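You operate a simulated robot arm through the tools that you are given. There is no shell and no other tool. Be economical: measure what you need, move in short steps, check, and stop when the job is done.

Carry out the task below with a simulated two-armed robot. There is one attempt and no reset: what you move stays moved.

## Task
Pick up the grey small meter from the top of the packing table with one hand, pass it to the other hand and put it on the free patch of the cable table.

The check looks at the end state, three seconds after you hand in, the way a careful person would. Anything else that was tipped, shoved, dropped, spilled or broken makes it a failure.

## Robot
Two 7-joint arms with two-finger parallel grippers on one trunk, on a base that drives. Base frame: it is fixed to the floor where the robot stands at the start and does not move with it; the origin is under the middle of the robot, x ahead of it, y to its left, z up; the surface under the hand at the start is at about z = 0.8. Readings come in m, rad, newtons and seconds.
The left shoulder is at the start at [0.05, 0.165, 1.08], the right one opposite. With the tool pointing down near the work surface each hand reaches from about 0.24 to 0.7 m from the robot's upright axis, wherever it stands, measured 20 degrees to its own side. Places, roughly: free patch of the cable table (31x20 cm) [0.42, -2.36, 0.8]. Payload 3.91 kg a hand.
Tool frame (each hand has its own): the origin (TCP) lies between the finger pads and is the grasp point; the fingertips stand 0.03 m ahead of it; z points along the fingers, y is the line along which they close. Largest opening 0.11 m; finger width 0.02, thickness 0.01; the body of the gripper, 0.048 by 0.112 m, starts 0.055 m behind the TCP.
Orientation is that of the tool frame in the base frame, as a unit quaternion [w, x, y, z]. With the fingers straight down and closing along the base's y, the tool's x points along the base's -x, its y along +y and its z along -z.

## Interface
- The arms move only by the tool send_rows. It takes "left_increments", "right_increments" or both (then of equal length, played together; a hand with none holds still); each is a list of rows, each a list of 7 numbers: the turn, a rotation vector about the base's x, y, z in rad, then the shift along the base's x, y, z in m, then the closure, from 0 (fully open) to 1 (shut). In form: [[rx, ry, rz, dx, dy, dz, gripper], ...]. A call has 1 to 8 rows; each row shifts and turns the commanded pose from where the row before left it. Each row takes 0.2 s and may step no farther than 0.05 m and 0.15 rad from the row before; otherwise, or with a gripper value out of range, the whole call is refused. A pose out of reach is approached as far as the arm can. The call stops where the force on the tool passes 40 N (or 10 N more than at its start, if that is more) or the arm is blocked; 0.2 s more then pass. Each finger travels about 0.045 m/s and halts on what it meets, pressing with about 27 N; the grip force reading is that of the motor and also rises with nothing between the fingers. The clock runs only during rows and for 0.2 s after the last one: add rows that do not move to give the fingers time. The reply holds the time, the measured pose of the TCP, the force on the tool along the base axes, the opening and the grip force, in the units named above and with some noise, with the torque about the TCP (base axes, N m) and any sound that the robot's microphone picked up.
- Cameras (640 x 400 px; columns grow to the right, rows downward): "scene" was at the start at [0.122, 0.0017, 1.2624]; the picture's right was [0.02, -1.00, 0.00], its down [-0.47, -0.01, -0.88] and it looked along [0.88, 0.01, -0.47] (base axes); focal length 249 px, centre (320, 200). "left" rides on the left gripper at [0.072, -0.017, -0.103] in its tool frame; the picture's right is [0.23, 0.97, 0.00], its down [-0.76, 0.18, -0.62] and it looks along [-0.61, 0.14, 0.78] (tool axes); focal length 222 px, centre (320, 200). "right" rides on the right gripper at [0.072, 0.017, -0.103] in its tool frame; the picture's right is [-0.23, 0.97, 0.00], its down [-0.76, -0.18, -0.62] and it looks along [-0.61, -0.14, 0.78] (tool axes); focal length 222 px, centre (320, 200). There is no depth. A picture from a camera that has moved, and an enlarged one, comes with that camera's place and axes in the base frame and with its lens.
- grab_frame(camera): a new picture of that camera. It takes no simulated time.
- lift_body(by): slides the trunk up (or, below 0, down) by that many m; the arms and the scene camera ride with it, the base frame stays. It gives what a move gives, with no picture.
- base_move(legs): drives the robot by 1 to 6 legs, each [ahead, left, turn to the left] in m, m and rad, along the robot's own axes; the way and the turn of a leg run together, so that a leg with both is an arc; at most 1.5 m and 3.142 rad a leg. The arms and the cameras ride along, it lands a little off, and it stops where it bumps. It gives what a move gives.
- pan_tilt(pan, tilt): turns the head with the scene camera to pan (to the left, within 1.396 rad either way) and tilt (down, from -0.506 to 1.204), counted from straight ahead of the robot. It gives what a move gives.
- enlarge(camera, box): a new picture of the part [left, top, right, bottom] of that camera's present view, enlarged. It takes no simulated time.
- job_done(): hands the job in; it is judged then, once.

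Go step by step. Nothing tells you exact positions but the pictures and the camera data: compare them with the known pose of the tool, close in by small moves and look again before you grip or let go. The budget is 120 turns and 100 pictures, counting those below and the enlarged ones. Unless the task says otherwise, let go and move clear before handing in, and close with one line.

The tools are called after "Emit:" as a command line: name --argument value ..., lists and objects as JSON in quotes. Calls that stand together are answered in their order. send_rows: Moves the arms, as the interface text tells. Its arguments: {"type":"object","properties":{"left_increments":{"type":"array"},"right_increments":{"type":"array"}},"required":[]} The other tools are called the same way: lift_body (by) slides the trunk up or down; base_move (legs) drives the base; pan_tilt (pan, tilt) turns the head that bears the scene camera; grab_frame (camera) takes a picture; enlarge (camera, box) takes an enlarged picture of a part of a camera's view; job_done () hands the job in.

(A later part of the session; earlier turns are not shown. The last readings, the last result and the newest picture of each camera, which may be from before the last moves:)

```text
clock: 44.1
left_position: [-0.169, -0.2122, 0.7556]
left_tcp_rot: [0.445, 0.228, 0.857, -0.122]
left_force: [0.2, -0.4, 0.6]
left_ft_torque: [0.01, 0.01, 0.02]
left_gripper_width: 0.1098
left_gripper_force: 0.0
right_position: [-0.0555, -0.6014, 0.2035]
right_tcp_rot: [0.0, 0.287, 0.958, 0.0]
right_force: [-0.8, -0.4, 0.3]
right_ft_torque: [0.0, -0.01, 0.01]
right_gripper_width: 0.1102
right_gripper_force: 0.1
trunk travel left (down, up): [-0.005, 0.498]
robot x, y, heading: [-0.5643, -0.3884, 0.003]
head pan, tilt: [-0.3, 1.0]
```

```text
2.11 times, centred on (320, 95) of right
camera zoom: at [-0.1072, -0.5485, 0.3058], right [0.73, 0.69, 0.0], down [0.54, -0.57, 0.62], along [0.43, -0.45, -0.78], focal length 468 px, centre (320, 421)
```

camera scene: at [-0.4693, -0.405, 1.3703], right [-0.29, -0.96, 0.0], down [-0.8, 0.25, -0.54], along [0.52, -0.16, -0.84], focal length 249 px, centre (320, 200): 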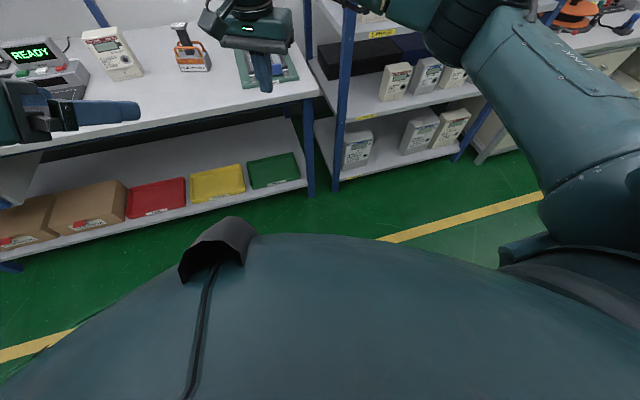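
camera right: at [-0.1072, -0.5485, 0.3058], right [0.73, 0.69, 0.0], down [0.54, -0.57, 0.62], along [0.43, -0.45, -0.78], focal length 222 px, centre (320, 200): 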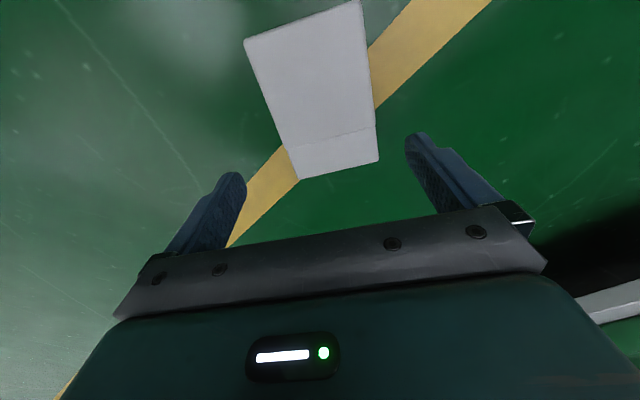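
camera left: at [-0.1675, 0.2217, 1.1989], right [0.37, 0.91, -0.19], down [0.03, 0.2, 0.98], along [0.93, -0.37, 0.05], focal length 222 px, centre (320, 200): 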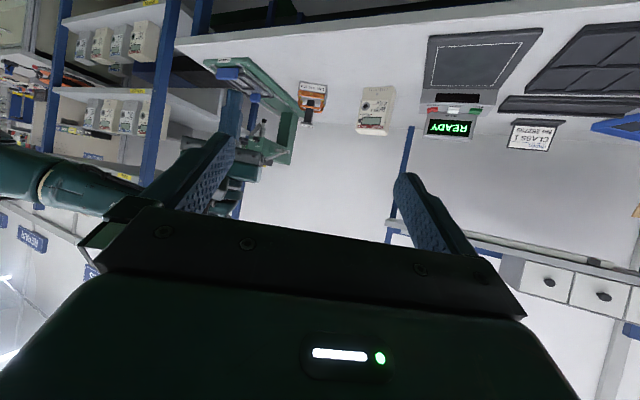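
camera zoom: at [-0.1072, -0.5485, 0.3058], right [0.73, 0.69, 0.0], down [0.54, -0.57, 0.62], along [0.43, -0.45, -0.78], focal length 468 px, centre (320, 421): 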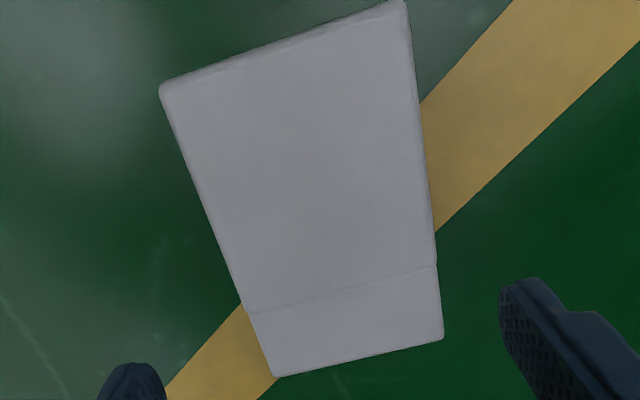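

The back measures about 0.110 wide on the main body but about 0.107 on the terminal-cover end, just inside the 0.11 opening. I'll grip across that end, so I shift over it, correct the yaw and go lower for another measurement.

Emit:
send_rows --right_increments '[[0, 0, 0.017, 0.025, -0.014, 0, 0], [0, 0, 0.017, 0.026, -0.014, 0, 0], [0, 0, 0, 0, 0, -0.04, 0], [0, 0, 0, 0, 0, -0.04, 0], [0, 0, 0, 0, 0, -0.015, 0], [0, 0, 0, 0, 0, 0, 0]]'

Emit:
grab_frame --camera "right"

Emit:
enlarge --camera "right" --box '[180, 90, 460, 265]'

```text
clock: 45.5
left_position: [-0.1696, -0.2114, 0.7558]
left_tcp_rot: [0.446, 0.228, 0.857, -0.122]
left_force: [-0.5, -0.3, -0.6]
left_ft_torque: [-0.01, 0.01, 0.02]
left_gripper_width: 0.1101
left_gripper_force: 0.1
right_position: [-0.0776, -0.6225, 0.1684]
right_tcp_rot: [0.0, 0.271, 0.962, -0.001]
right_force: [-0.7, 1.1, -0.3]
right_ft_torque: [-0.01, 0.01, -0.01]
right_gripper_width: 0.1103
right_gripper_force: 0.2
right hand out of reach, approached as far as the arm can: row 1, 2, 3, 4, 5
trunk travel left (down, up): [-0.005, 0.498]
robot x, y, heading: [-0.5694, -0.3849, 0.006]
head pan, tilt: [-0.3, 1.0]
```

```text
68 pictures are left
camera right: at [-0.132, -0.5705, 0.271], right [0.7, 0.71, 0.0], down [0.56, -0.55, 0.62], along [0.44, -0.44, -0.78], focal length 222 px, centre (320, 200)
```

right: 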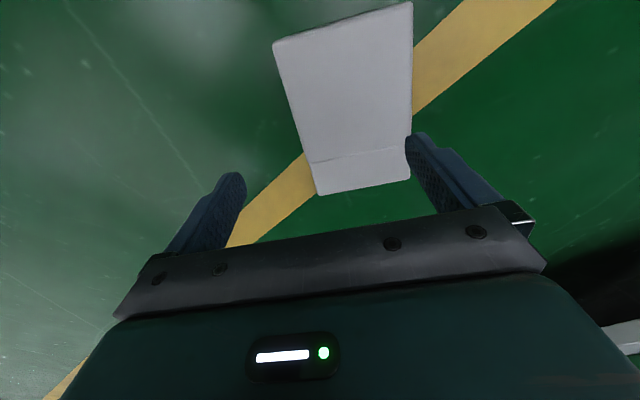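

```text
2.29 times, centred on (320, 178) of right
camera zoom: at [-0.132, -0.5705, 0.271], right [0.7, 0.71, 0.0], down [0.56, -0.55, 0.62], along [0.44, -0.44, -0.78], focal length 508 px, centre (320, 251)
```

zoom: 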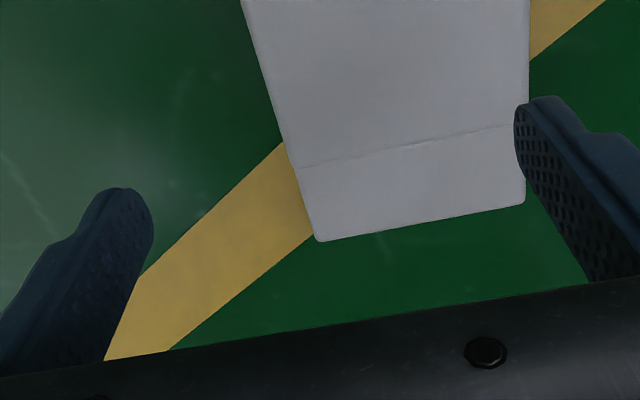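

The hand ran out of reach this low. Earlier wrist pictures put the base's front casters near the robot's own x≈0, so I can drive about 0.26 m closer without touching the meter.

Emit:
base_move --legs '[[0.2, -0.04, 0]]'

Emit:
send_rows --right_increments '[[0, 0, 0, -0.03, 0.005, 0, 0], [0, 0, 0, -0.03, 0.005, 0, 0], [0, 0, 0, -0.03, 0.005, 0, 0], [0, 0, 0, -0.03, 0.005, 0, 0], [0, 0, 0, -0.03, 0.005, 0, 0], [0, 0, 0, 0, 0, 0, 0]]'

Emit:
grab_frame --camera "right"

```text
clock: 47.0
left_position: [0.0144, -0.2476, 0.7547]
left_tcp_rot: [0.446, 0.229, 0.857, -0.123]
left_force: [0.7, -0.7, 0.5]
left_ft_torque: [0.0, 0.02, 0.0]
left_gripper_width: 0.1099
left_gripper_force: 0.0
right_position: [0.1056, -0.6598, 0.17]
right_tcp_rot: [0.001, 0.272, 0.962, 0.0]
right_force: [0.3, 0.5, -0.4]
right_ft_torque: [-0.02, 0.01, 0.03]
right_gripper_width: 0.1102
right_gripper_force: 0.0
trunk travel left (down, up): [-0.005, 0.498]
robot x, y, heading: [-0.3812, -0.4207, 0.001]
head pan, tilt: [-0.3, 1.0]
stopped in leg 1: the robot was blocked; the commanded pose is now the measured one
```

```text
clock: 48.4
left_position: [0.0143, -0.2479, 0.7551]
left_tcp_rot: [0.445, 0.229, 0.857, -0.123]
left_force: [-0.2, 0.1, 0.1]
left_ft_torque: [-0.01, -0.01, 0.03]
left_gripper_width: 0.1098
left_gripper_force: 0.1
right_position: [-0.0464, -0.6357, 0.1701]
right_tcp_rot: [0.0, 0.273, 0.962, -0.001]
right_force: [-0.4, 0.9, 0.3]
right_ft_torque: [0.02, -0.01, -0.02]
right_gripper_width: 0.1101
right_gripper_force: 0.2
trunk travel left (down, up): [-0.005, 0.498]
robot x, y, heading: [-0.387, -0.4197, 0.002]
head pan, tilt: [-0.3, 1.0]
```

```text
66 pictures are left
camera right: at [-0.099, -0.5829, 0.2714], right [0.7, 0.71, 0.0], down [0.56, -0.55, 0.62], along [0.44, -0.44, -0.78], focal length 222 px, centre (320, 200)
```

right: 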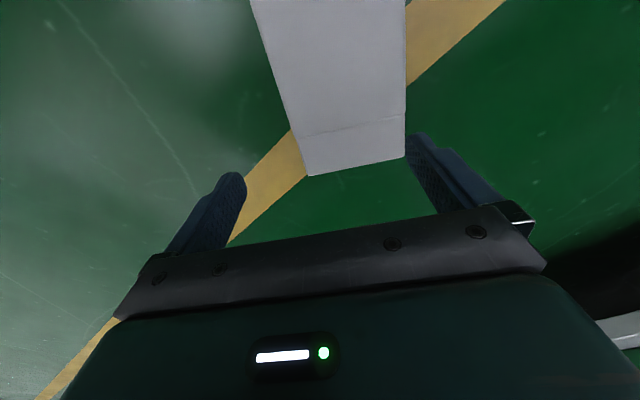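

The base stopped 0.02 m short, and the meter itself hardly moved (about 3 mm). To gain reach I'll tilt the hand outward by about 25° and position it over the cover end at z 0.14, then measure again.

Emit:
send_rows --right_increments '[[-0.0578, -0.0935, 0, 0.01, 0.002, 0, 0], [-0.0578, -0.0935, 0, 0.01, 0.002, 0, 0], [-0.0578, -0.0935, 0, 0.01, 0.002, 0, 0], [-0.0578, -0.0935, 0, 0.01, 0.001, 0, 0], [0, 0, 0, 0, 0, -0.02, 0], [0, 0, 0, 0, 0, 0, 0]]'

Emit:
grab_frame --camera "right"

Emit:
enlarge --camera "right" --box '[200, 80, 460, 242]'

```text
clock: 49.8
left_position: [0.0137, -0.248, 0.7557]
left_tcp_rot: [0.446, 0.228, 0.857, -0.122]
left_force: [-0.3, 0.4, 1.2]
left_ft_torque: [-0.02, 0.0, 0.0]
left_gripper_width: 0.1101
left_gripper_force: 0.1
right_position: [-0.003, -0.6284, 0.1508]
right_tcp_rot: [0.212, 0.266, 0.938, -0.059]
right_force: [20.8, -9.0, 10.3]
right_ft_torque: [1.42, 2.36, -0.91]
right_gripper_width: 0.11
right_gripper_force: 0.1
trunk travel left (down, up): [-0.005, 0.498]
robot x, y, heading: [-0.3854, -0.4216, 0.004]
head pan, tilt: [-0.3, 1.0]
```

```text
65 pictures are left
camera right: at [-0.0879, -0.5561, 0.2118], right [0.69, 0.72, 0.1], down [0.26, -0.37, 0.89], along [0.68, -0.58, -0.44], focal length 222 px, centre (320, 200)
```

right: 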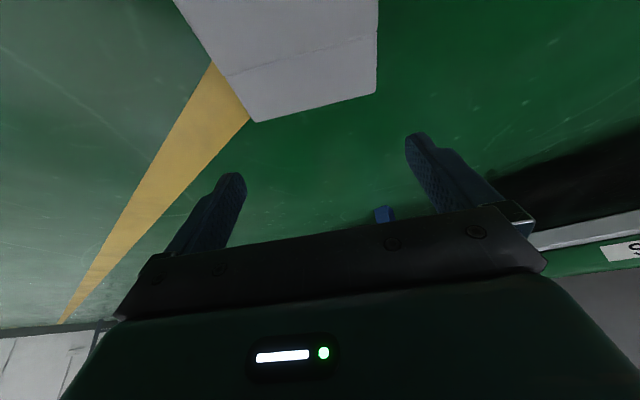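

```text
2.46 times, centred on (330, 161) of right
camera zoom: at [-0.0879, -0.5561, 0.2118], right [0.69, 0.72, 0.1], down [0.26, -0.37, 0.89], along [0.68, -0.58, -0.44], focal length 547 px, centre (295, 296)
```

zoom: 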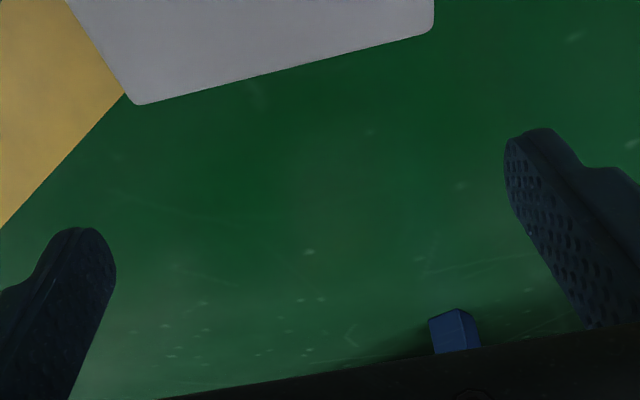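

The hand reads 20 N and 2.4 N m: its back is touching the robot's own base front, so I'll undo the tilt and raise it. A better approach is to have the meter at the robot's right side, close to the shoulder.

Emit:
send_rows --right_increments '[[0.0578, 0.0935, 0, 0.005, -0.003, 0.01, 0], [0.0578, 0.0935, 0, 0, 0, 0.02, 0], [0.0578, 0.0935, 0, 0, 0, 0.03, 0], [0.0578, 0.0935, 0, 0, 0, 0.03, 0], [0, 0, 0, 0, 0, 0.04, 0], [0, 0, 0, 0, 0, 0.04, 0], [0, 0, 0, 0, 0, 0.04, 0], [0, 0, 0, 0, 0, 0, 0]]'

Emit:
base_move --legs '[[-0.15, 0, 0]]'

Emit:
grab_frame --camera "right"

```text
clock: 51.6
left_position: [0.0142, -0.247, 0.7547]
left_tcp_rot: [0.446, 0.227, 0.857, -0.122]
left_force: [0.2, -1.2, 0.4]
left_ft_torque: [-0.01, 0.02, 0.02]
left_gripper_width: 0.11
left_gripper_force: 0.0
right_position: [-0.0016, -0.6304, 0.3586]
right_tcp_rot: [0.0, 0.272, 0.962, 0.0]
right_force: [-0.2, 0.4, 0.1]
right_ft_torque: [-0.02, 0.0, 0.02]
right_gripper_width: 0.1098
right_gripper_force: 0.0
trunk travel left (down, up): [-0.005, 0.498]
robot x, y, heading: [-0.3815, -0.4203, 0.003]
head pan, tilt: [-0.3, 1.0]
```

```text
clock: 53.0
left_position: [-0.1357, -0.2481, 0.7555]
left_tcp_rot: [0.445, 0.228, 0.857, -0.122]
left_force: [-0.9, 0.7, 0.4]
left_ft_torque: [0.01, 0.02, 0.01]
left_gripper_width: 0.1102
left_gripper_force: 0.0
right_position: [-0.1504, -0.6302, 0.3585]
right_tcp_rot: [0.0, 0.272, 0.962, 0.0]
right_force: [0.4, -0.3, 0.4]
right_ft_torque: [-0.01, 0.05, 0.01]
right_gripper_width: 0.1099
right_gripper_force: 0.1
trunk travel left (down, up): [-0.005, 0.498]
robot x, y, heading: [-0.5317, -0.421, 0.004]
head pan, tilt: [-0.3, 1.0]
```

```text
63 pictures are left
camera right: at [-0.2038, -0.5784, 0.4607], right [0.7, 0.71, 0.0], down [0.56, -0.55, 0.62], along [0.44, -0.44, -0.78], focal length 222 px, centre (320, 200)
```

right: 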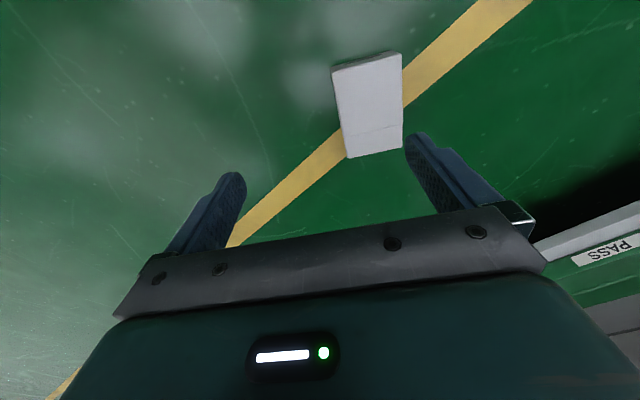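

The meter is in view and unmoved. I'll bring the right hand out to the robot's right side, then drive left and forward so the meter ends up beside the robot.

Emit:
send_rows --right_increments '[[0, 0, 0, -0.015, -0.03, 0, 0], [0, 0, 0, -0.02, -0.03, 0, 0], [0, 0, 0, -0.025, -0.03, 0, 0], [0, 0, 0, -0.03, -0.03, 0, 0], [0, 0, 0, -0.03, -0.03, 0, 0], [0, 0, 0, -0.03, -0.03, 0, 0], [0, 0, 0, -0.03, -0.03, 0, 0], [0, 0, 0, -0.03, -0.03, 0, 0]]'

Emit:
base_move --legs '[[0, 0.26, 0]]'

Emit:
grab_frame --camera "right"

```text
clock: 54.8
left_position: [-0.1344, -0.2477, 0.7541]
left_tcp_rot: [0.445, 0.228, 0.857, -0.123]
left_force: [0.4, -0.4, 0.0]
left_ft_torque: [0.0, 0.02, -0.03]
left_gripper_width: 0.11
left_gripper_force: 0.0
right_position: [-0.3584, -0.8715, 0.3591]
right_tcp_rot: [0.0, 0.272, 0.962, 0.001]
right_force: [-0.6, -0.4, 0.4]
right_ft_torque: [0.0, -0.02, -0.01]
right_gripper_width: 0.1102
right_gripper_force: 0.1
trunk travel left (down, up): [-0.005, 0.498]
robot x, y, heading: [-0.5356, -0.4236, -0.0]
head pan, tilt: [-0.3, 1.0]
```

```text
clock: 57.7
left_position: [-0.1357, 0.0124, 0.7545]
left_tcp_rot: [0.445, 0.229, 0.857, -0.123]
left_force: [-0.2, -0.7, -0.3]
left_ft_torque: [0.01, -0.03, 0.01]
left_gripper_width: 0.1098
left_gripper_force: 0.1
right_position: [-0.3597, -0.6099, 0.3589]
right_tcp_rot: [0.0, 0.272, 0.962, 0.001]
right_force: [0.5, 0.3, 1.0]
right_ft_torque: [0.02, -0.02, 0.0]
right_gripper_width: 0.1099
right_gripper_force: 0.0
trunk travel left (down, up): [-0.005, 0.498]
robot x, y, heading: [-0.5327, -0.1599, -0.002]
head pan, tilt: [-0.3, 1.0]
```

```text
62 pictures are left
camera right: at [-0.4136, -0.5584, 0.4608], right [0.7, 0.71, 0.0], down [0.56, -0.55, 0.62], along [0.44, -0.44, -0.78], focal length 222 px, centre (320, 200)
```

right: 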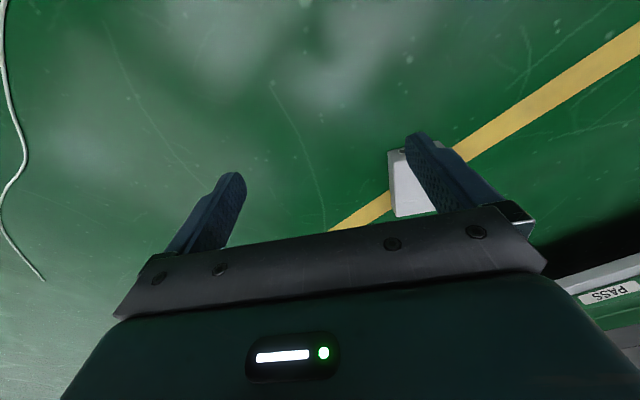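

The hand now lies beside the robot. Driving forward about 0.35 m brings it over the cover end with the meter to the robot's right.

Emit:
base_move --legs '[[0.34, 0, 0]]'

Emit:
grab_frame --camera "right"

```text
clock: 59.9
left_position: [0.2051, 0.0135, 0.7553]
left_tcp_rot: [0.445, 0.228, 0.857, -0.122]
left_force: [0.0, -0.2, 0.6]
left_ft_torque: [0.01, -0.03, -0.04]
left_gripper_width: 0.1098
left_gripper_force: 0.0
right_position: [-0.0206, -0.6107, 0.3583]
right_tcp_rot: [0.0, 0.272, 0.962, 0.0]
right_force: [0.4, -0.8, -0.6]
right_ft_torque: [-0.02, 0.01, 0.05]
right_gripper_width: 0.1099
right_gripper_force: 0.0
trunk travel left (down, up): [-0.005, 0.498]
robot x, y, heading: [-0.1971, -0.1617, 0.002]
head pan, tilt: [-0.3, 1.0]
```

```text
61 pictures are left
camera right: at [-0.0734, -0.5581, 0.4608], right [0.7, 0.71, 0.0], down [0.56, -0.55, 0.62], along [0.44, -0.44, -0.78], focal length 222 px, centre (320, 200)
```

right: 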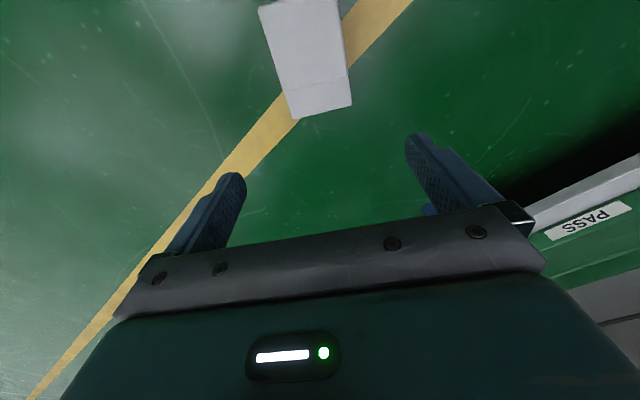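

Good, the meter is where expected. I'll descend over the cover end to about z 0.14.

Emit:
send_rows --right_increments '[[0, 0, 0, 0.008, -0.009, -0.03, 0], [0, 0, 0, 0.007, -0.009, -0.03, 0], [0, 0, 0, 0, 0, -0.04, 0], [0, 0, 0, 0, 0, -0.04, 0], [0, 0, 0, 0, 0, -0.04, 0], [0, 0, 0, 0, 0, -0.04, 0], [0, 0, 0, 0, 0, 0, 0]]'

Emit:
enlarge --camera "right" --box '[180, 60, 460, 235]'

```text
clock: 61.5
left_position: [0.2037, 0.0113, 0.7554]
left_tcp_rot: [0.445, 0.229, 0.857, -0.123]
left_force: [1.0, 0.2, 0.6]
left_ft_torque: [-0.05, 0.0, 0.01]
left_gripper_width: 0.1099
left_gripper_force: 0.1
right_position: [-0.0055, -0.6288, 0.1374]
right_tcp_rot: [0.0, 0.272, 0.962, -0.001]
right_force: [0.1, 0.5, -0.1]
right_ft_torque: [0.01, -0.01, 0.0]
right_gripper_width: 0.1102
right_gripper_force: 0.2
trunk travel left (down, up): [-0.005, 0.498]
robot x, y, heading: [-0.1952, -0.1571, -0.002]
head pan, tilt: [-0.3, 1.0]
```

```text
2.29 times, centred on (320, 148) of right
camera zoom: at [-0.0587, -0.5772, 0.2393], right [0.7, 0.71, 0.0], down [0.56, -0.55, 0.62], along [0.44, -0.44, -0.78], focal length 508 px, centre (320, 320)
```

zoom: 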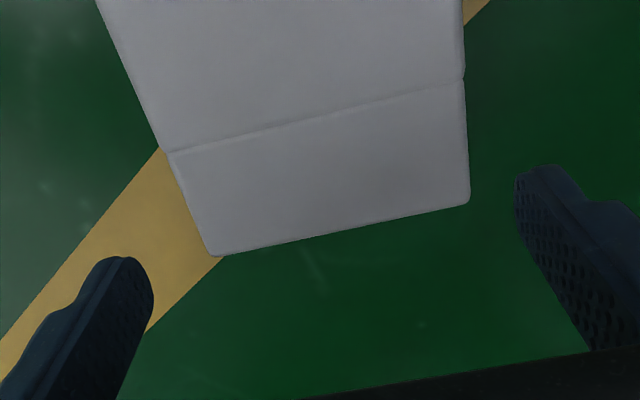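

In reach, and the cover measures about 0.106–0.108 wide, centred under the fingers within a millimetre. I correct the last few mm and ease down, watching for contact.

Emit:
send_rows --right_increments '[[0, 0, 0, 0.0052, -0.002, 0, 0], [0, 0, 0, 0, 0, -0.02, 0], [0, 0, 0, 0, 0, -0.015, 0], [0, 0, 0, 0, 0, -0.01, 0], [0, 0, 0, 0, 0, -0.01, 0], [0, 0, 0, 0, 0, 0, 0]]'

Emit:
grab_frame --camera "right"

```text
clock: 62.9
left_position: [0.2033, 0.0134, 0.7542]
left_tcp_rot: [0.446, 0.228, 0.857, -0.122]
left_force: [0.1, -0.6, 0.1]
left_ft_torque: [-0.02, -0.01, 0.01]
left_gripper_width: 0.1103
left_gripper_force: 0.1
right_position: [0.0034, -0.6338, 0.0878]
right_tcp_rot: [0.004, 0.272, 0.962, -0.002]
right_force: [6.6, -0.3, 30.2]
right_ft_torque: [-1.32, 0.93, 0.19]
right_gripper_width: 0.1084
right_gripper_force: 0.1
trunk travel left (down, up): [-0.005, 0.498]
robot x, y, heading: [-0.1878, -0.1612, 0.007]
head pan, tilt: [-0.3, 1.0]
```

```text
59 pictures are left
camera right: at [-0.0513, -0.5804, 0.1879], right [0.7, 0.71, 0.0], down [0.55, -0.55, 0.63], along [0.45, -0.44, -0.78], focal length 222 px, centre (320, 200)
```

right: 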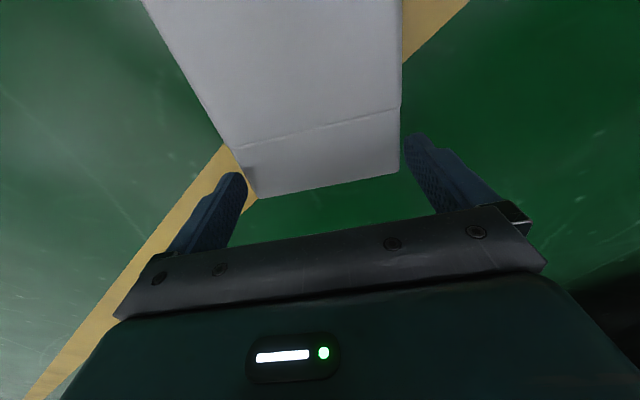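

The left-side finger landed on the meter's edge (30 N, torque pointing to that side), right at the surface height of 0.058. I'll back up slightly and zoom to judge the lateral correction.

Emit:
enlarge --camera "right" --box '[220, 110, 430, 241]'

Emit:
send_rows --right_increments '[[0, 0, 0, 0, 0, 0.008, 0], [0, 0, 0, 0, 0, 0, 0]]'

Emit:
enlarge --camera "right" --box '[220, 110, 430, 241]'

```text
3.05 times, centred on (325, 176) of right
camera zoom: at [-0.0513, -0.5804, 0.1879], right [0.7, 0.71, 0.0], down [0.55, -0.55, 0.63], along [0.45, -0.44, -0.78], focal length 677 px, centre (305, 275)
```

zoom: 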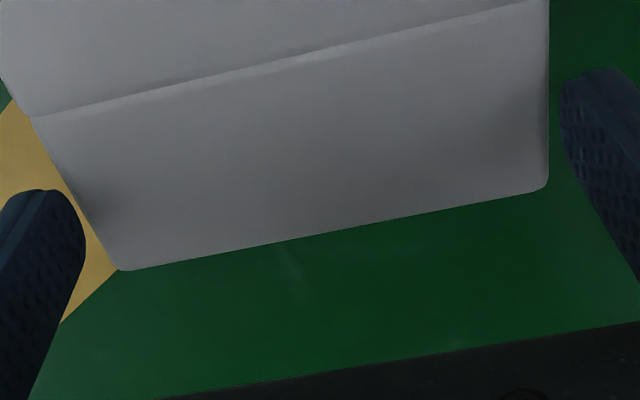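

```text
clock: 63.5
left_position: [0.2038, 0.0125, 0.7553]
left_tcp_rot: [0.446, 0.229, 0.856, -0.123]
left_force: [0.6, -0.5, -0.5]
left_ft_torque: [-0.01, 0.01, 0.0]
left_gripper_width: 0.1098
left_gripper_force: 0.0
right_position: [-0.0006, -0.6301, 0.09]
right_tcp_rot: [0.0, 0.272, 0.962, 0.0]
right_force: [-0.3, -1.3, -0.8]
right_ft_torque: [-0.01, -0.02, 0.0]
right_gripper_width: 0.11
right_gripper_force: 0.1
trunk travel left (down, up): [-0.005, 0.498]
robot x, y, heading: [-0.1935, -0.159, -0.002]
head pan, tilt: [-0.3, 1.0]
```

```text
3.05 times, centred on (325, 176) of right
camera zoom: at [-0.054, -0.5776, 0.193], right [0.7, 0.71, 0.0], down [0.56, -0.55, 0.62], along [0.44, -0.44, -0.78], focal length 677 px, centre (305, 275)
```

zoom: 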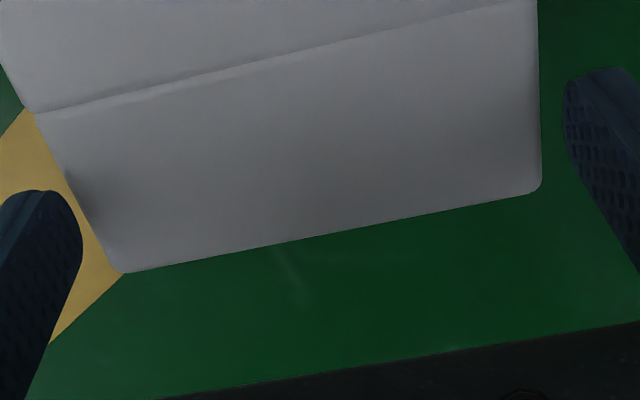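

At the same height, the gaps measure roughly 1.4 mm left and 4.8 mm right, so I shift 2 mm toward the left finger and try the descent again.

Emit:
send_rows --right_increments '[[0, 0, 0.01, -0.001, -0.0017, 0, 0], [0, 0, 0, 0, 0, -0.008, 0], [0, 0, 0, 0, 0, -0.008, 0], [0, 0, 0, 0, 0, 0, 0]]'

Emit:
enlarge --camera "right" --box '[220, 110, 430, 241]'

```text
clock: 64.3
left_position: [0.2034, 0.0137, 0.7569]
left_tcp_rot: [0.446, 0.228, 0.857, -0.123]
left_force: [-0.5, 0.1, -0.1]
left_ft_torque: [0.01, 0.01, 0.0]
left_gripper_width: 0.1099
left_gripper_force: 0.1
right_position: [0.0054, -0.636, 0.0861]
right_tcp_rot: [0.005, 0.27, 0.963, -0.001]
right_force: [-6.7, 5.2, 42.1]
right_ft_torque: [2.24, -0.63, 0.43]
right_gripper_width: 0.11
right_gripper_force: 0.1
trunk travel left (down, up): [-0.005, 0.498]
robot x, y, heading: [-0.1921, -0.1624, 0.005]
head pan, tilt: [-0.3, 1.0]
stopped in row 3 (right hand): the force on the tool passed its limit at 62 N (the readings are from after the stop); the commanded pose is now the measured one
```

```text
3.05 times, centred on (325, 176) of right
camera zoom: at [-0.0498, -0.5835, 0.1867], right [0.7, 0.71, 0.0], down [0.55, -0.54, 0.63], along [0.45, -0.44, -0.78], focal length 677 px, centre (305, 275)
```

zoom: 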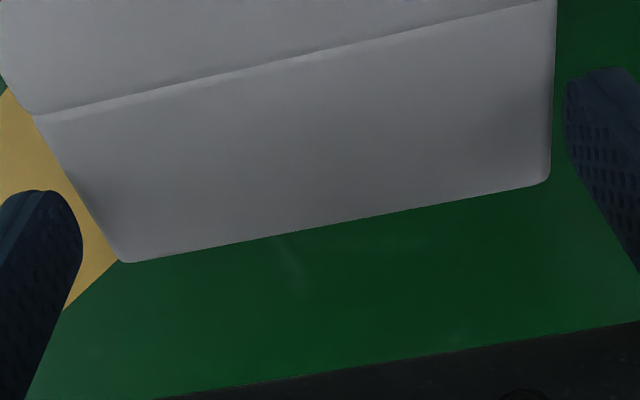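

This time the other finger caught the edge, so the working clearance is under 2 mm. I'll back off a little and re-measure from the image before the next try.

Emit:
send_rows --right_increments '[[0, 0, 0, -0.003, 0.002, 0.006, 0], [0, 0, 0, 0, 0, 0, 0]]'

Emit:
enlarge --camera "right" --box '[220, 110, 430, 241]'

Emit:
grab_frame --camera "right"

```text
clock: 64.9
left_position: [0.2041, 0.0125, 0.7546]
left_tcp_rot: [0.445, 0.229, 0.857, -0.123]
left_force: [1.3, 0.6, -0.4]
left_ft_torque: [-0.05, 0.0, -0.03]
left_gripper_width: 0.1103
left_gripper_force: 0.0
right_position: [-0.0002, -0.6326, 0.0869]
right_tcp_rot: [0.004, 0.269, 0.963, 0.0]
right_force: [-1.3, -0.3, -1.0]
right_ft_torque: [0.07, -0.02, 0.12]
right_gripper_width: 0.1099
right_gripper_force: 0.0
trunk travel left (down, up): [-0.005, 0.498]
robot x, y, heading: [-0.1925, -0.1576, -0.0]
head pan, tilt: [-0.3, 1.0]
```

```text
3.05 times, centred on (325, 176) of right
camera zoom: at [-0.0537, -0.5805, 0.1892], right [0.7, 0.71, 0.0], down [0.55, -0.55, 0.63], along [0.45, -0.44, -0.78], focal length 677 px, centre (305, 275)
```

zoom: 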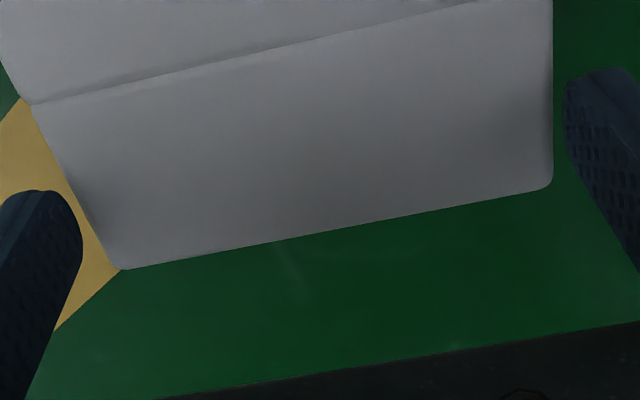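

```text
54 pictures are left
camera right: at [-0.0537, -0.5805, 0.1892], right [0.7, 0.71, 0.0], down [0.55, -0.55, 0.63], along [0.45, -0.44, -0.78], focal length 222 px, centre (320, 200)
```

right: 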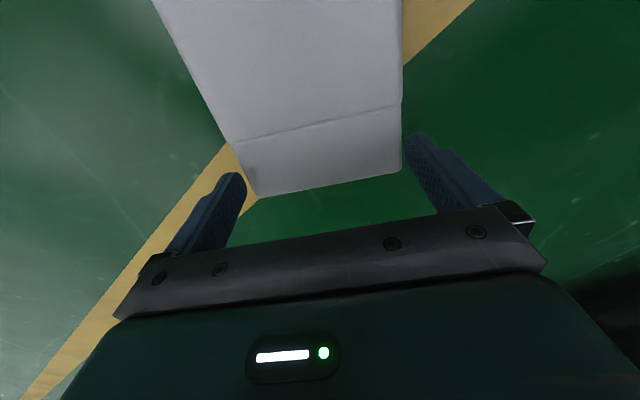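

The gaps now look like about 2.6 mm left and 1.5 mm right. I'll shift 0.5 mm and go down in small steps.

Emit:
send_rows --right_increments '[[0, 0, 0, 0.0003, 0.0005, -0.002, 0], [0, 0, 0, 0, 0, -0.003, 0], [0, 0, 0, 0, 0, -0.004, 0], [0, 0, 0, 0, 0, 0, 0]]'

```text
clock: 65.9
left_position: [0.2052, 0.0129, 0.7544]
left_tcp_rot: [0.446, 0.228, 0.857, -0.122]
left_force: [-0.4, 0.2, 0.8]
left_ft_torque: [0.03, -0.01, -0.04]
left_gripper_width: 0.1102
left_gripper_force: 0.1
right_position: [0.0015, -0.6336, 0.08]
right_tcp_rot: [0.006, 0.27, 0.963, -0.001]
right_force: [2.4, -4.1, 4.3]
right_ft_torque: [-0.12, -0.04, 0.1]
right_gripper_width: 0.1099
right_gripper_force: 0.1
trunk travel left (down, up): [-0.005, 0.498]
robot x, y, heading: [-0.1911, -0.1605, 0.002]
head pan, tilt: [-0.3, 1.0]
```

The fingertips are now below the meter's top with little force, so they straddle it. Continuing down.

Emit:
send_rows --right_increments '[[0, 0, 0, 0, 0, -0.006, 0], [0, 0, 0, 0, 0, -0.006, 0], [0, 0, 0, 0, 0, -0.006, 0], [0, 0, 0, 0, 0, 0, 0]]'

Emit:
enlarge --camera "right" --box '[220, 110, 430, 241]'

```text
clock: 66.9
left_position: [0.2057, 0.013, 0.7546]
left_tcp_rot: [0.445, 0.229, 0.857, -0.122]
left_force: [0.3, 0.1, -0.4]
left_ft_torque: [0.02, -0.02, 0.02]
left_gripper_width: 0.11
left_gripper_force: 0.1
right_position: [0.0007, -0.632, 0.0674]
right_tcp_rot: [0.005, 0.27, 0.963, 0.0]
right_force: [-0.8, -1.2, 1.1]
right_ft_torque: [-0.09, 0.05, 0.05]
right_gripper_width: 0.11
right_gripper_force: 0.1
right hand out of reach, approached as far as the arm can: row 3
trunk travel left (down, up): [-0.005, 0.498]
robot x, y, heading: [-0.1923, -0.1614, 0.004]
head pan, tilt: [-0.3, 1.0]
```

```text
3.05 times, centred on (325, 176) of right
camera zoom: at [-0.0532, -0.5799, 0.1686], right [0.7, 0.71, 0.0], down [0.55, -0.55, 0.63], along [0.45, -0.44, -0.78], focal length 677 px, centre (305, 275)
```

zoom: 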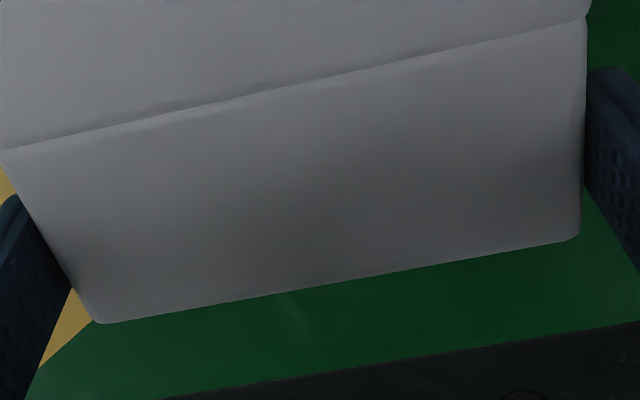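

The fingers straddle the cover end with 2 cm of overlap, and the arm is at its lowest reach here. I'll close and do a small test lift to see whether it holds level.

Emit:
send_rows --right_increments '[[0, 0, 0, 0, 0, 0, 1], [0, 0, 0, 0, 0, 0, 1], [0, 0, 0, 0, 0, 0, 1]]'

Emit:
send_rows --right_increments '[[0, 0, 0, 0, 0, 0.005, 1], [0, 0, 0, 0, 0, 0.005, 1], [0, 0, 0, 0, 0, 0.005, 1], [0, 0, 0, 0, 0, 0.005, 1], [0, 0, 0, 0, 0, 0, 1]]'

Emit:
grab_frame --camera "right"

```text
clock: 67.7
left_position: [0.2048, 0.0116, 0.7558]
left_tcp_rot: [0.445, 0.228, 0.857, -0.122]
left_force: [-0.1, -0.3, 0.1]
left_ft_torque: [0.02, 0.03, -0.01]
left_gripper_width: 0.1099
left_gripper_force: 0.1
right_position: [0.0015, -0.6325, 0.067]
right_tcp_rot: [0.004, 0.269, 0.963, 0.0]
right_force: [-1.3, -0.7, 0.2]
right_ft_torque: [-0.29, 0.11, 0.01]
right_gripper_width: 0.1098
right_gripper_force: 26.6
trunk travel left (down, up): [-0.005, 0.498]
robot x, y, heading: [-0.1935, -0.1615, 0.001]
head pan, tilt: [-0.3, 1.0]
```

```text
clock: 68.9
left_position: [0.2041, 0.013, 0.7561]
left_tcp_rot: [0.445, 0.229, 0.857, -0.122]
left_force: [0.2, -0.2, 1.2]
left_ft_torque: [-0.01, 0.01, -0.03]
left_gripper_width: 0.1099
left_gripper_force: 0.2
right_position: [0.0015, -0.6314, 0.0869]
right_tcp_rot: [0.004, 0.27, 0.963, 0.0]
right_force: [0.3, -0.3, -3.6]
right_ft_torque: [-0.13, -0.24, 0.03]
right_gripper_width: 0.1097
right_gripper_force: 26.9
trunk travel left (down, up): [-0.005, 0.498]
robot x, y, heading: [-0.1936, -0.159, 0.002]
head pan, tilt: [-0.3, 1.0]
```

```text
52 pictures are left
camera right: at [-0.0526, -0.5796, 0.1887], right [0.7, 0.71, 0.01], down [0.55, -0.55, 0.63], along [0.45, -0.44, -0.78], focal length 222 px, centre (320, 200)
```

right: 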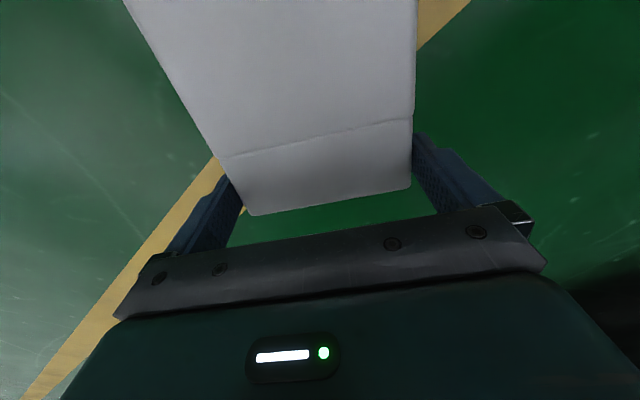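

The meter came up whole. The force is about 4 N and the torque matches a level cantilever, so the grip holds. I lift on slowly and check again.

Emit:
send_rows --right_increments '[[0, 0, 0, 0, 0, 0.01, 1], [0, 0, 0, 0, 0, 0.012, 1], [0, 0, 0, 0, 0, 0.012, 1], [0, 0, 0, 0, 0, 0.012, 1], [0, 0, 0, 0, 0, 0.012, 1], [0, 0, 0, 0, 0, 0.012, 1], [0, 0, 0, 0, 0, 0.01, 1], [0, 0, 0, 0, 0, 0, 1]]'

Emit:
grab_frame --camera "right"

```text
clock: 70.7
left_position: [0.2047, 0.0129, 0.7556]
left_tcp_rot: [0.444, 0.229, 0.857, -0.122]
left_force: [-0.4, 0.0, -1.0]
left_ft_torque: [-0.02, 0.04, 0.02]
left_gripper_width: 0.1101
left_gripper_force: 0.1
right_position: [0.0031, -0.6323, 0.1679]
right_tcp_rot: [0.005, 0.27, 0.963, -0.001]
right_force: [1.0, 0.5, -4.9]
right_ft_torque: [-0.13, -0.22, 0.02]
right_gripper_width: 0.1095
right_gripper_force: 26.5
trunk travel left (down, up): [-0.005, 0.498]
robot x, y, heading: [-0.1929, -0.1612, 0.002]
head pan, tilt: [-0.3, 1.0]
```

```text
51 pictures are left
camera right: at [-0.0526, -0.58, 0.2689], right [0.7, 0.71, 0.0], down [0.55, -0.55, 0.63], along [0.45, -0.44, -0.78], focal length 222 px, centre (320, 200)
```

right: 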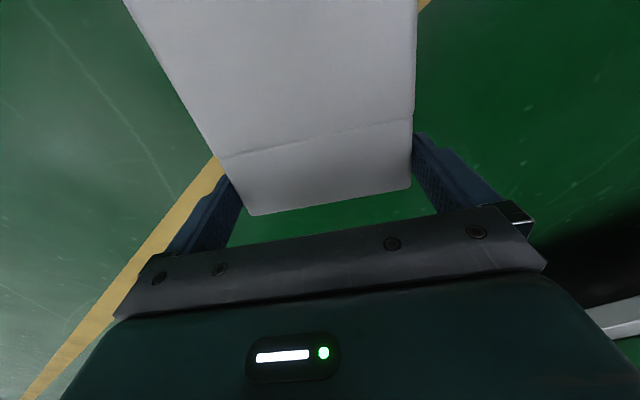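

The grip is steady. Next I raise the trunk and back away from the table for room.

Emit:
lift_body --by 0.2

Emit:
base_move --legs '[[-0.3, 0, 0]]'

Emit:
lift_body --by 0.25

Emit:
grab_frame --camera "right"

```text
clock: 72.8
left_position: [0.2053, 0.0133, 0.9557]
left_tcp_rot: [0.446, 0.229, 0.857, -0.123]
left_force: [-0.1, 0.5, 0.6]
left_ft_torque: [0.05, 0.02, -0.02]
left_gripper_width: 0.1099
left_gripper_force: 0.0
right_position: [0.001, -0.6322, 0.3663]
right_tcp_rot: [0.005, 0.27, 0.963, 0.0]
right_force: [-0.8, 0.0, -3.6]
right_ft_torque: [-0.17, -0.23, 0.0]
right_gripper_width: 0.1099
right_gripper_force: 27.6
trunk travel left (down, up): [-0.205, 0.298]
robot x, y, heading: [-0.1915, -0.1615, 0.009]
head pan, tilt: [-0.3, 1.0]
```

```text
clock: 74.9
left_position: [-0.0934, 0.0125, 0.9556]
left_tcp_rot: [0.445, 0.23, 0.857, -0.123]
left_force: [0.4, 0.6, -0.7]
left_ft_torque: [0.01, 0.02, -0.01]
left_gripper_width: 0.1098
left_gripper_force: 0.1
right_position: [-0.2966, -0.6337, 0.3676]
right_tcp_rot: [0.004, 0.271, 0.963, 0.0]
right_force: [0.6, 0.0, -5.0]
right_ft_torque: [-0.13, -0.25, 0.03]
right_gripper_width: 0.1096
right_gripper_force: 26.9
trunk travel left (down, up): [-0.205, 0.298]
robot x, y, heading: [-0.4915, -0.1624, 0.004]
head pan, tilt: [-0.3, 1.0]
```

```text
clock: 77.5
left_position: [-0.0936, 0.0114, 1.2058]
left_tcp_rot: [0.445, 0.229, 0.857, -0.122]
left_force: [1.0, 0.8, 0.2]
left_ft_torque: [0.0, 0.0, 0.01]
left_gripper_width: 0.1099
left_gripper_force: 0.0
right_position: [-0.296, -0.6328, 0.6174]
right_tcp_rot: [0.004, 0.271, 0.963, 0.0]
right_force: [0.5, 0.1, -4.4]
right_ft_torque: [-0.16, -0.26, 0.0]
right_gripper_width: 0.1099
right_gripper_force: 27.1
trunk travel left (down, up): [-0.455, 0.048]
robot x, y, heading: [-0.4909, -0.1633, 0.003]
head pan, tilt: [-0.3, 1.0]
```

```text
50 pictures are left
camera right: at [-0.3516, -0.5804, 0.7187], right [0.7, 0.71, 0.0], down [0.55, -0.55, 0.63], along [0.45, -0.44, -0.78], focal length 222 px, centre (320, 200)
```

right: 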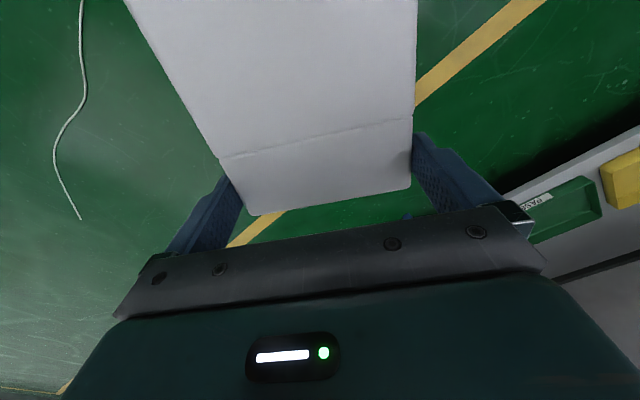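

Everything is held steadily. I'll bring the hand up in front of the robot slowly, turning it so the meter's top end points left.

Emit:
send_rows --right_increments '[[0, 0, -0.03, 0.012, 0.012, 0.019, 1], [0, 0, -0.06, 0.014, 0.017, 0.019, 1], [0, 0, -0.065, 0.014, 0.017, 0.019, 1], [0, 0, -0.065, 0.014, 0.017, 0.019, 1], [0, 0, -0.065, 0.014, 0.017, 0.019, 1], [0, 0, -0.065, 0.014, 0.017, 0.019, 1], [0, 0, -0.065, 0.014, 0.017, 0.019, 1], [0, 0, -0.03, 0.014, 0.012, 0.01, 1]]'

Emit:
grab_frame --camera "right"

```text
clock: 79.3
left_position: [-0.0934, 0.0115, 1.2043]
left_tcp_rot: [0.445, 0.229, 0.857, -0.122]
left_force: [-0.2, -0.3, -0.6]
left_ft_torque: [-0.01, 0.02, 0.04]
left_gripper_width: 0.1098
left_gripper_force: 0.1
right_position: [-0.1863, -0.5067, 0.7617]
right_tcp_rot: [0.004, 0.476, 0.879, -0.002]
right_force: [0.1, -0.4, -4.5]
right_ft_torque: [-0.21, -0.14, -0.02]
right_gripper_width: 0.1095
right_gripper_force: 26.8
trunk travel left (down, up): [-0.455, 0.048]
robot x, y, heading: [-0.4884, -0.1603, -0.001]
head pan, tilt: [-0.3, 1.0]
```

```text
49 pictures are left
camera right: at [-0.2127, -0.4358, 0.8623], right [0.94, 0.34, 0.0], down [0.26, -0.73, 0.63], along [0.22, -0.59, -0.78], focal length 222 px, centre (320, 200)
```

right: 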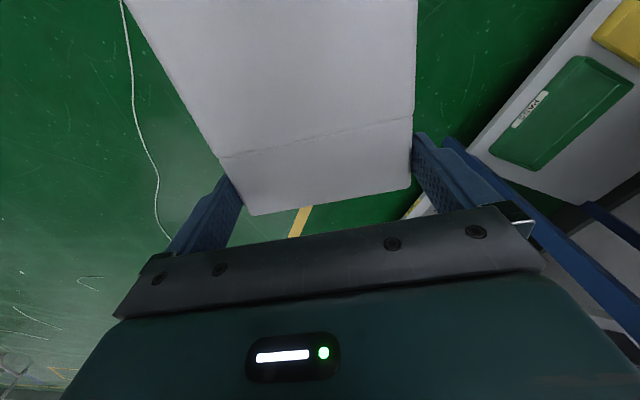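

Still exactly in place. Continuing the same way.

Emit:
send_rows --right_increments '[[0, 0, -0.05, 0.012, 0.012, 0.019, 1], [0, 0, -0.075, 0.014, 0.019, 0.022, 1], [0, 0, -0.08, 0.014, 0.019, 0.024, 1], [0, 0, -0.08, 0.014, 0.019, 0.024, 1], [0, 0, -0.08, 0.014, 0.019, 0.024, 1], [0, 0, -0.08, 0.014, 0.019, 0.024, 1], [0, 0, -0.08, 0.014, 0.019, 0.022, 1], [0, 0, -0.05, 0.012, 0.012, 0.012, 1]]'

Emit:
grab_frame --camera "right"

```text
clock: 81.1
left_position: [-0.0931, 0.012, 1.2044]
left_tcp_rot: [0.445, 0.229, 0.857, -0.123]
left_force: [0.1, 1.3, -0.7]
left_ft_torque: [-0.01, -0.01, -0.02]
left_gripper_width: 0.1101
left_gripper_force: 0.0
right_position: [-0.0793, -0.3687, 0.9315]
right_tcp_rot: [0.004, 0.707, 0.708, -0.004]
right_force: [-0.3, -0.7, -4.3]
right_ft_torque: [-0.26, -0.01, 0.03]
right_gripper_width: 0.1096
right_gripper_force: 27.4
trunk travel left (down, up): [-0.455, 0.048]
robot x, y, heading: [-0.4915, -0.1611, 0.003]
head pan, tilt: [-0.3, 1.0]
```

```text
48 pictures are left
camera right: at [-0.0623, -0.2951, 1.0322], right [0.97, -0.22, 0.0], down [-0.18, -0.76, 0.63], along [-0.14, -0.62, -0.78], focal length 222 px, centre (320, 200)
```

right: 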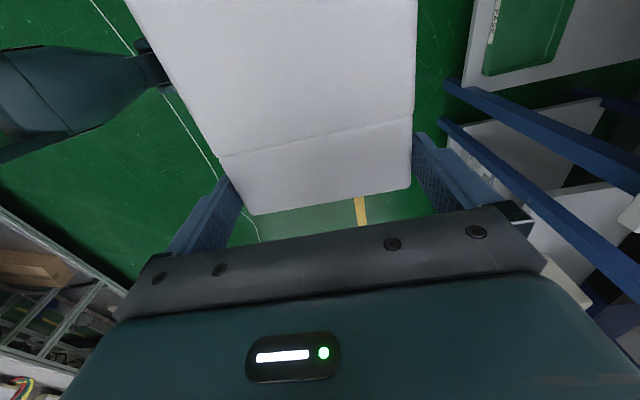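

Orientation reached with the meter's top end pointing left. Next I slowly pitch the hand so the meter stands upright, in two halves with a check.

Emit:
send_rows --right_increments '[[0.05, 0, 0, 0, 0, 0, 1], [0.08, 0, 0, 0, 0, 0, 1], [0.09, 0, 0, 0, 0, 0, 1], [0.09, 0, 0, 0, 0, 0, 1], [0.09, 0, 0, 0, 0, 0, 1], [0.09, 0, 0, 0, 0, 0, 1], [0.09, 0, 0, 0, 0, 0, 1], [0.05, 0, 0, 0, 0, 0, 1]]'

Emit:
grab_frame --camera "right"

```text
clock: 82.9
left_position: [-0.0949, 0.0126, 1.2047]
left_tcp_rot: [0.446, 0.228, 0.857, -0.122]
left_force: [-0.3, -0.2, 1.2]
left_ft_torque: [0.01, -0.04, -0.02]
left_gripper_width: 0.1101
left_gripper_force: 0.0
right_position: [-0.0789, -0.3688, 0.9321]
right_tcp_rot: [-0.216, 0.672, 0.675, 0.217]
right_force: [-1.0, 0.0, -3.8]
right_ft_torque: [-0.3, -0.02, -0.01]
right_gripper_width: 0.1094
right_gripper_force: 26.7
trunk travel left (down, up): [-0.455, 0.048]
robot x, y, heading: [-0.4891, -0.1596, 0.005]
head pan, tilt: [-0.3, 1.0]
```

```text
47 pictures are left
camera right: at [-0.0631, -0.3701, 1.0563], right [0.97, -0.18, -0.13], down [-0.18, -0.98, 0.06], along [-0.14, -0.04, -0.99], focal length 222 px, centre (320, 200)
```

right: 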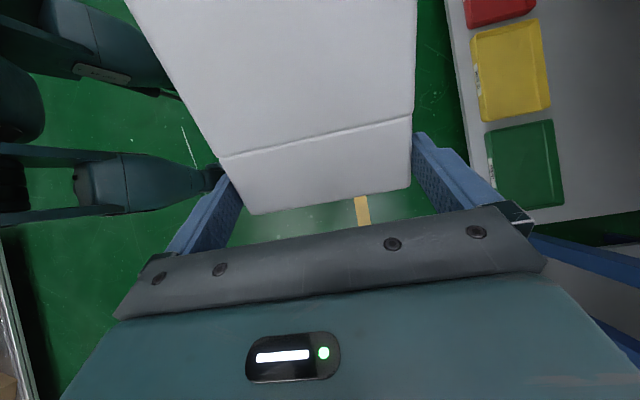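

Reachable and stable. I continue with the second part of the pitch.

Emit:
send_rows --right_increments '[[0.06, 0, 0, 0, 0, 0, 1], [0.09, 0, 0, 0, 0, 0, 1], [0.1, 0, 0, 0, 0, 0, 1], [0.1, 0, 0, 0, 0, 0, 1], [0.1, 0, 0, 0, 0, 0, 1], [0.1, 0, 0, 0, 0, 0, 1], [0.1, 0, 0, 0, 0, 0, 1], [0.05, 0, 0, 0, 0, 0, 1]]'

Emit:
pan_tilt --pan -0.25 --tilt 0.6

Emit:
grab_frame --camera "scene"

```text
clock: 84.7
left_position: [-0.0931, 0.0123, 1.2047]
left_tcp_rot: [0.445, 0.228, 0.858, -0.122]
left_force: [-0.3, -1.0, -0.7]
left_ft_torque: [0.0, 0.04, 0.0]
left_gripper_width: 0.1102
left_gripper_force: 0.0
right_position: [-0.0799, -0.3684, 0.9327]
right_tcp_rot: [-0.434, 0.557, 0.559, 0.435]
right_force: [0.0, 1.1, -4.5]
right_ft_torque: [-0.24, 0.0, -0.04]
right_gripper_width: 0.1095
right_gripper_force: 26.8
trunk travel left (down, up): [-0.455, 0.048]
robot x, y, heading: [-0.492, -0.1654, 0.0]
head pan, tilt: [-0.3, 1.0]
```

```text
clock: 85.5
left_position: [-0.0931, 0.0112, 1.205]
left_tcp_rot: [0.445, 0.228, 0.857, -0.122]
left_force: [-1.6, 0.0, -1.0]
left_ft_torque: [0.03, 0.01, 0.0]
left_gripper_width: 0.1099
left_gripper_force: 0.1
right_position: [-0.0795, -0.3689, 0.9309]
right_tcp_rot: [-0.433, 0.558, 0.559, 0.435]
right_force: [-0.3, 0.3, -3.8]
right_ft_torque: [-0.24, 0.01, 0.02]
right_gripper_width: 0.1097
right_gripper_force: 27.4
trunk travel left (down, up): [-0.455, 0.048]
robot x, y, heading: [-0.491, -0.1592, -0.001]
head pan, tilt: [-0.25, 0.6]
```

```text
46 pictures are left
camera scene: at [-0.3749, -0.1826, 1.4072], right [-0.25, -0.97, 0.0], down [-0.55, 0.14, -0.82], along [0.8, -0.2, -0.57], focal length 249 px, centre (320, 200)
```

scene: 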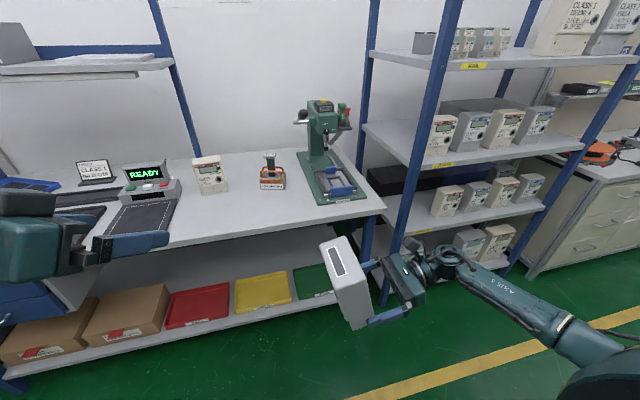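

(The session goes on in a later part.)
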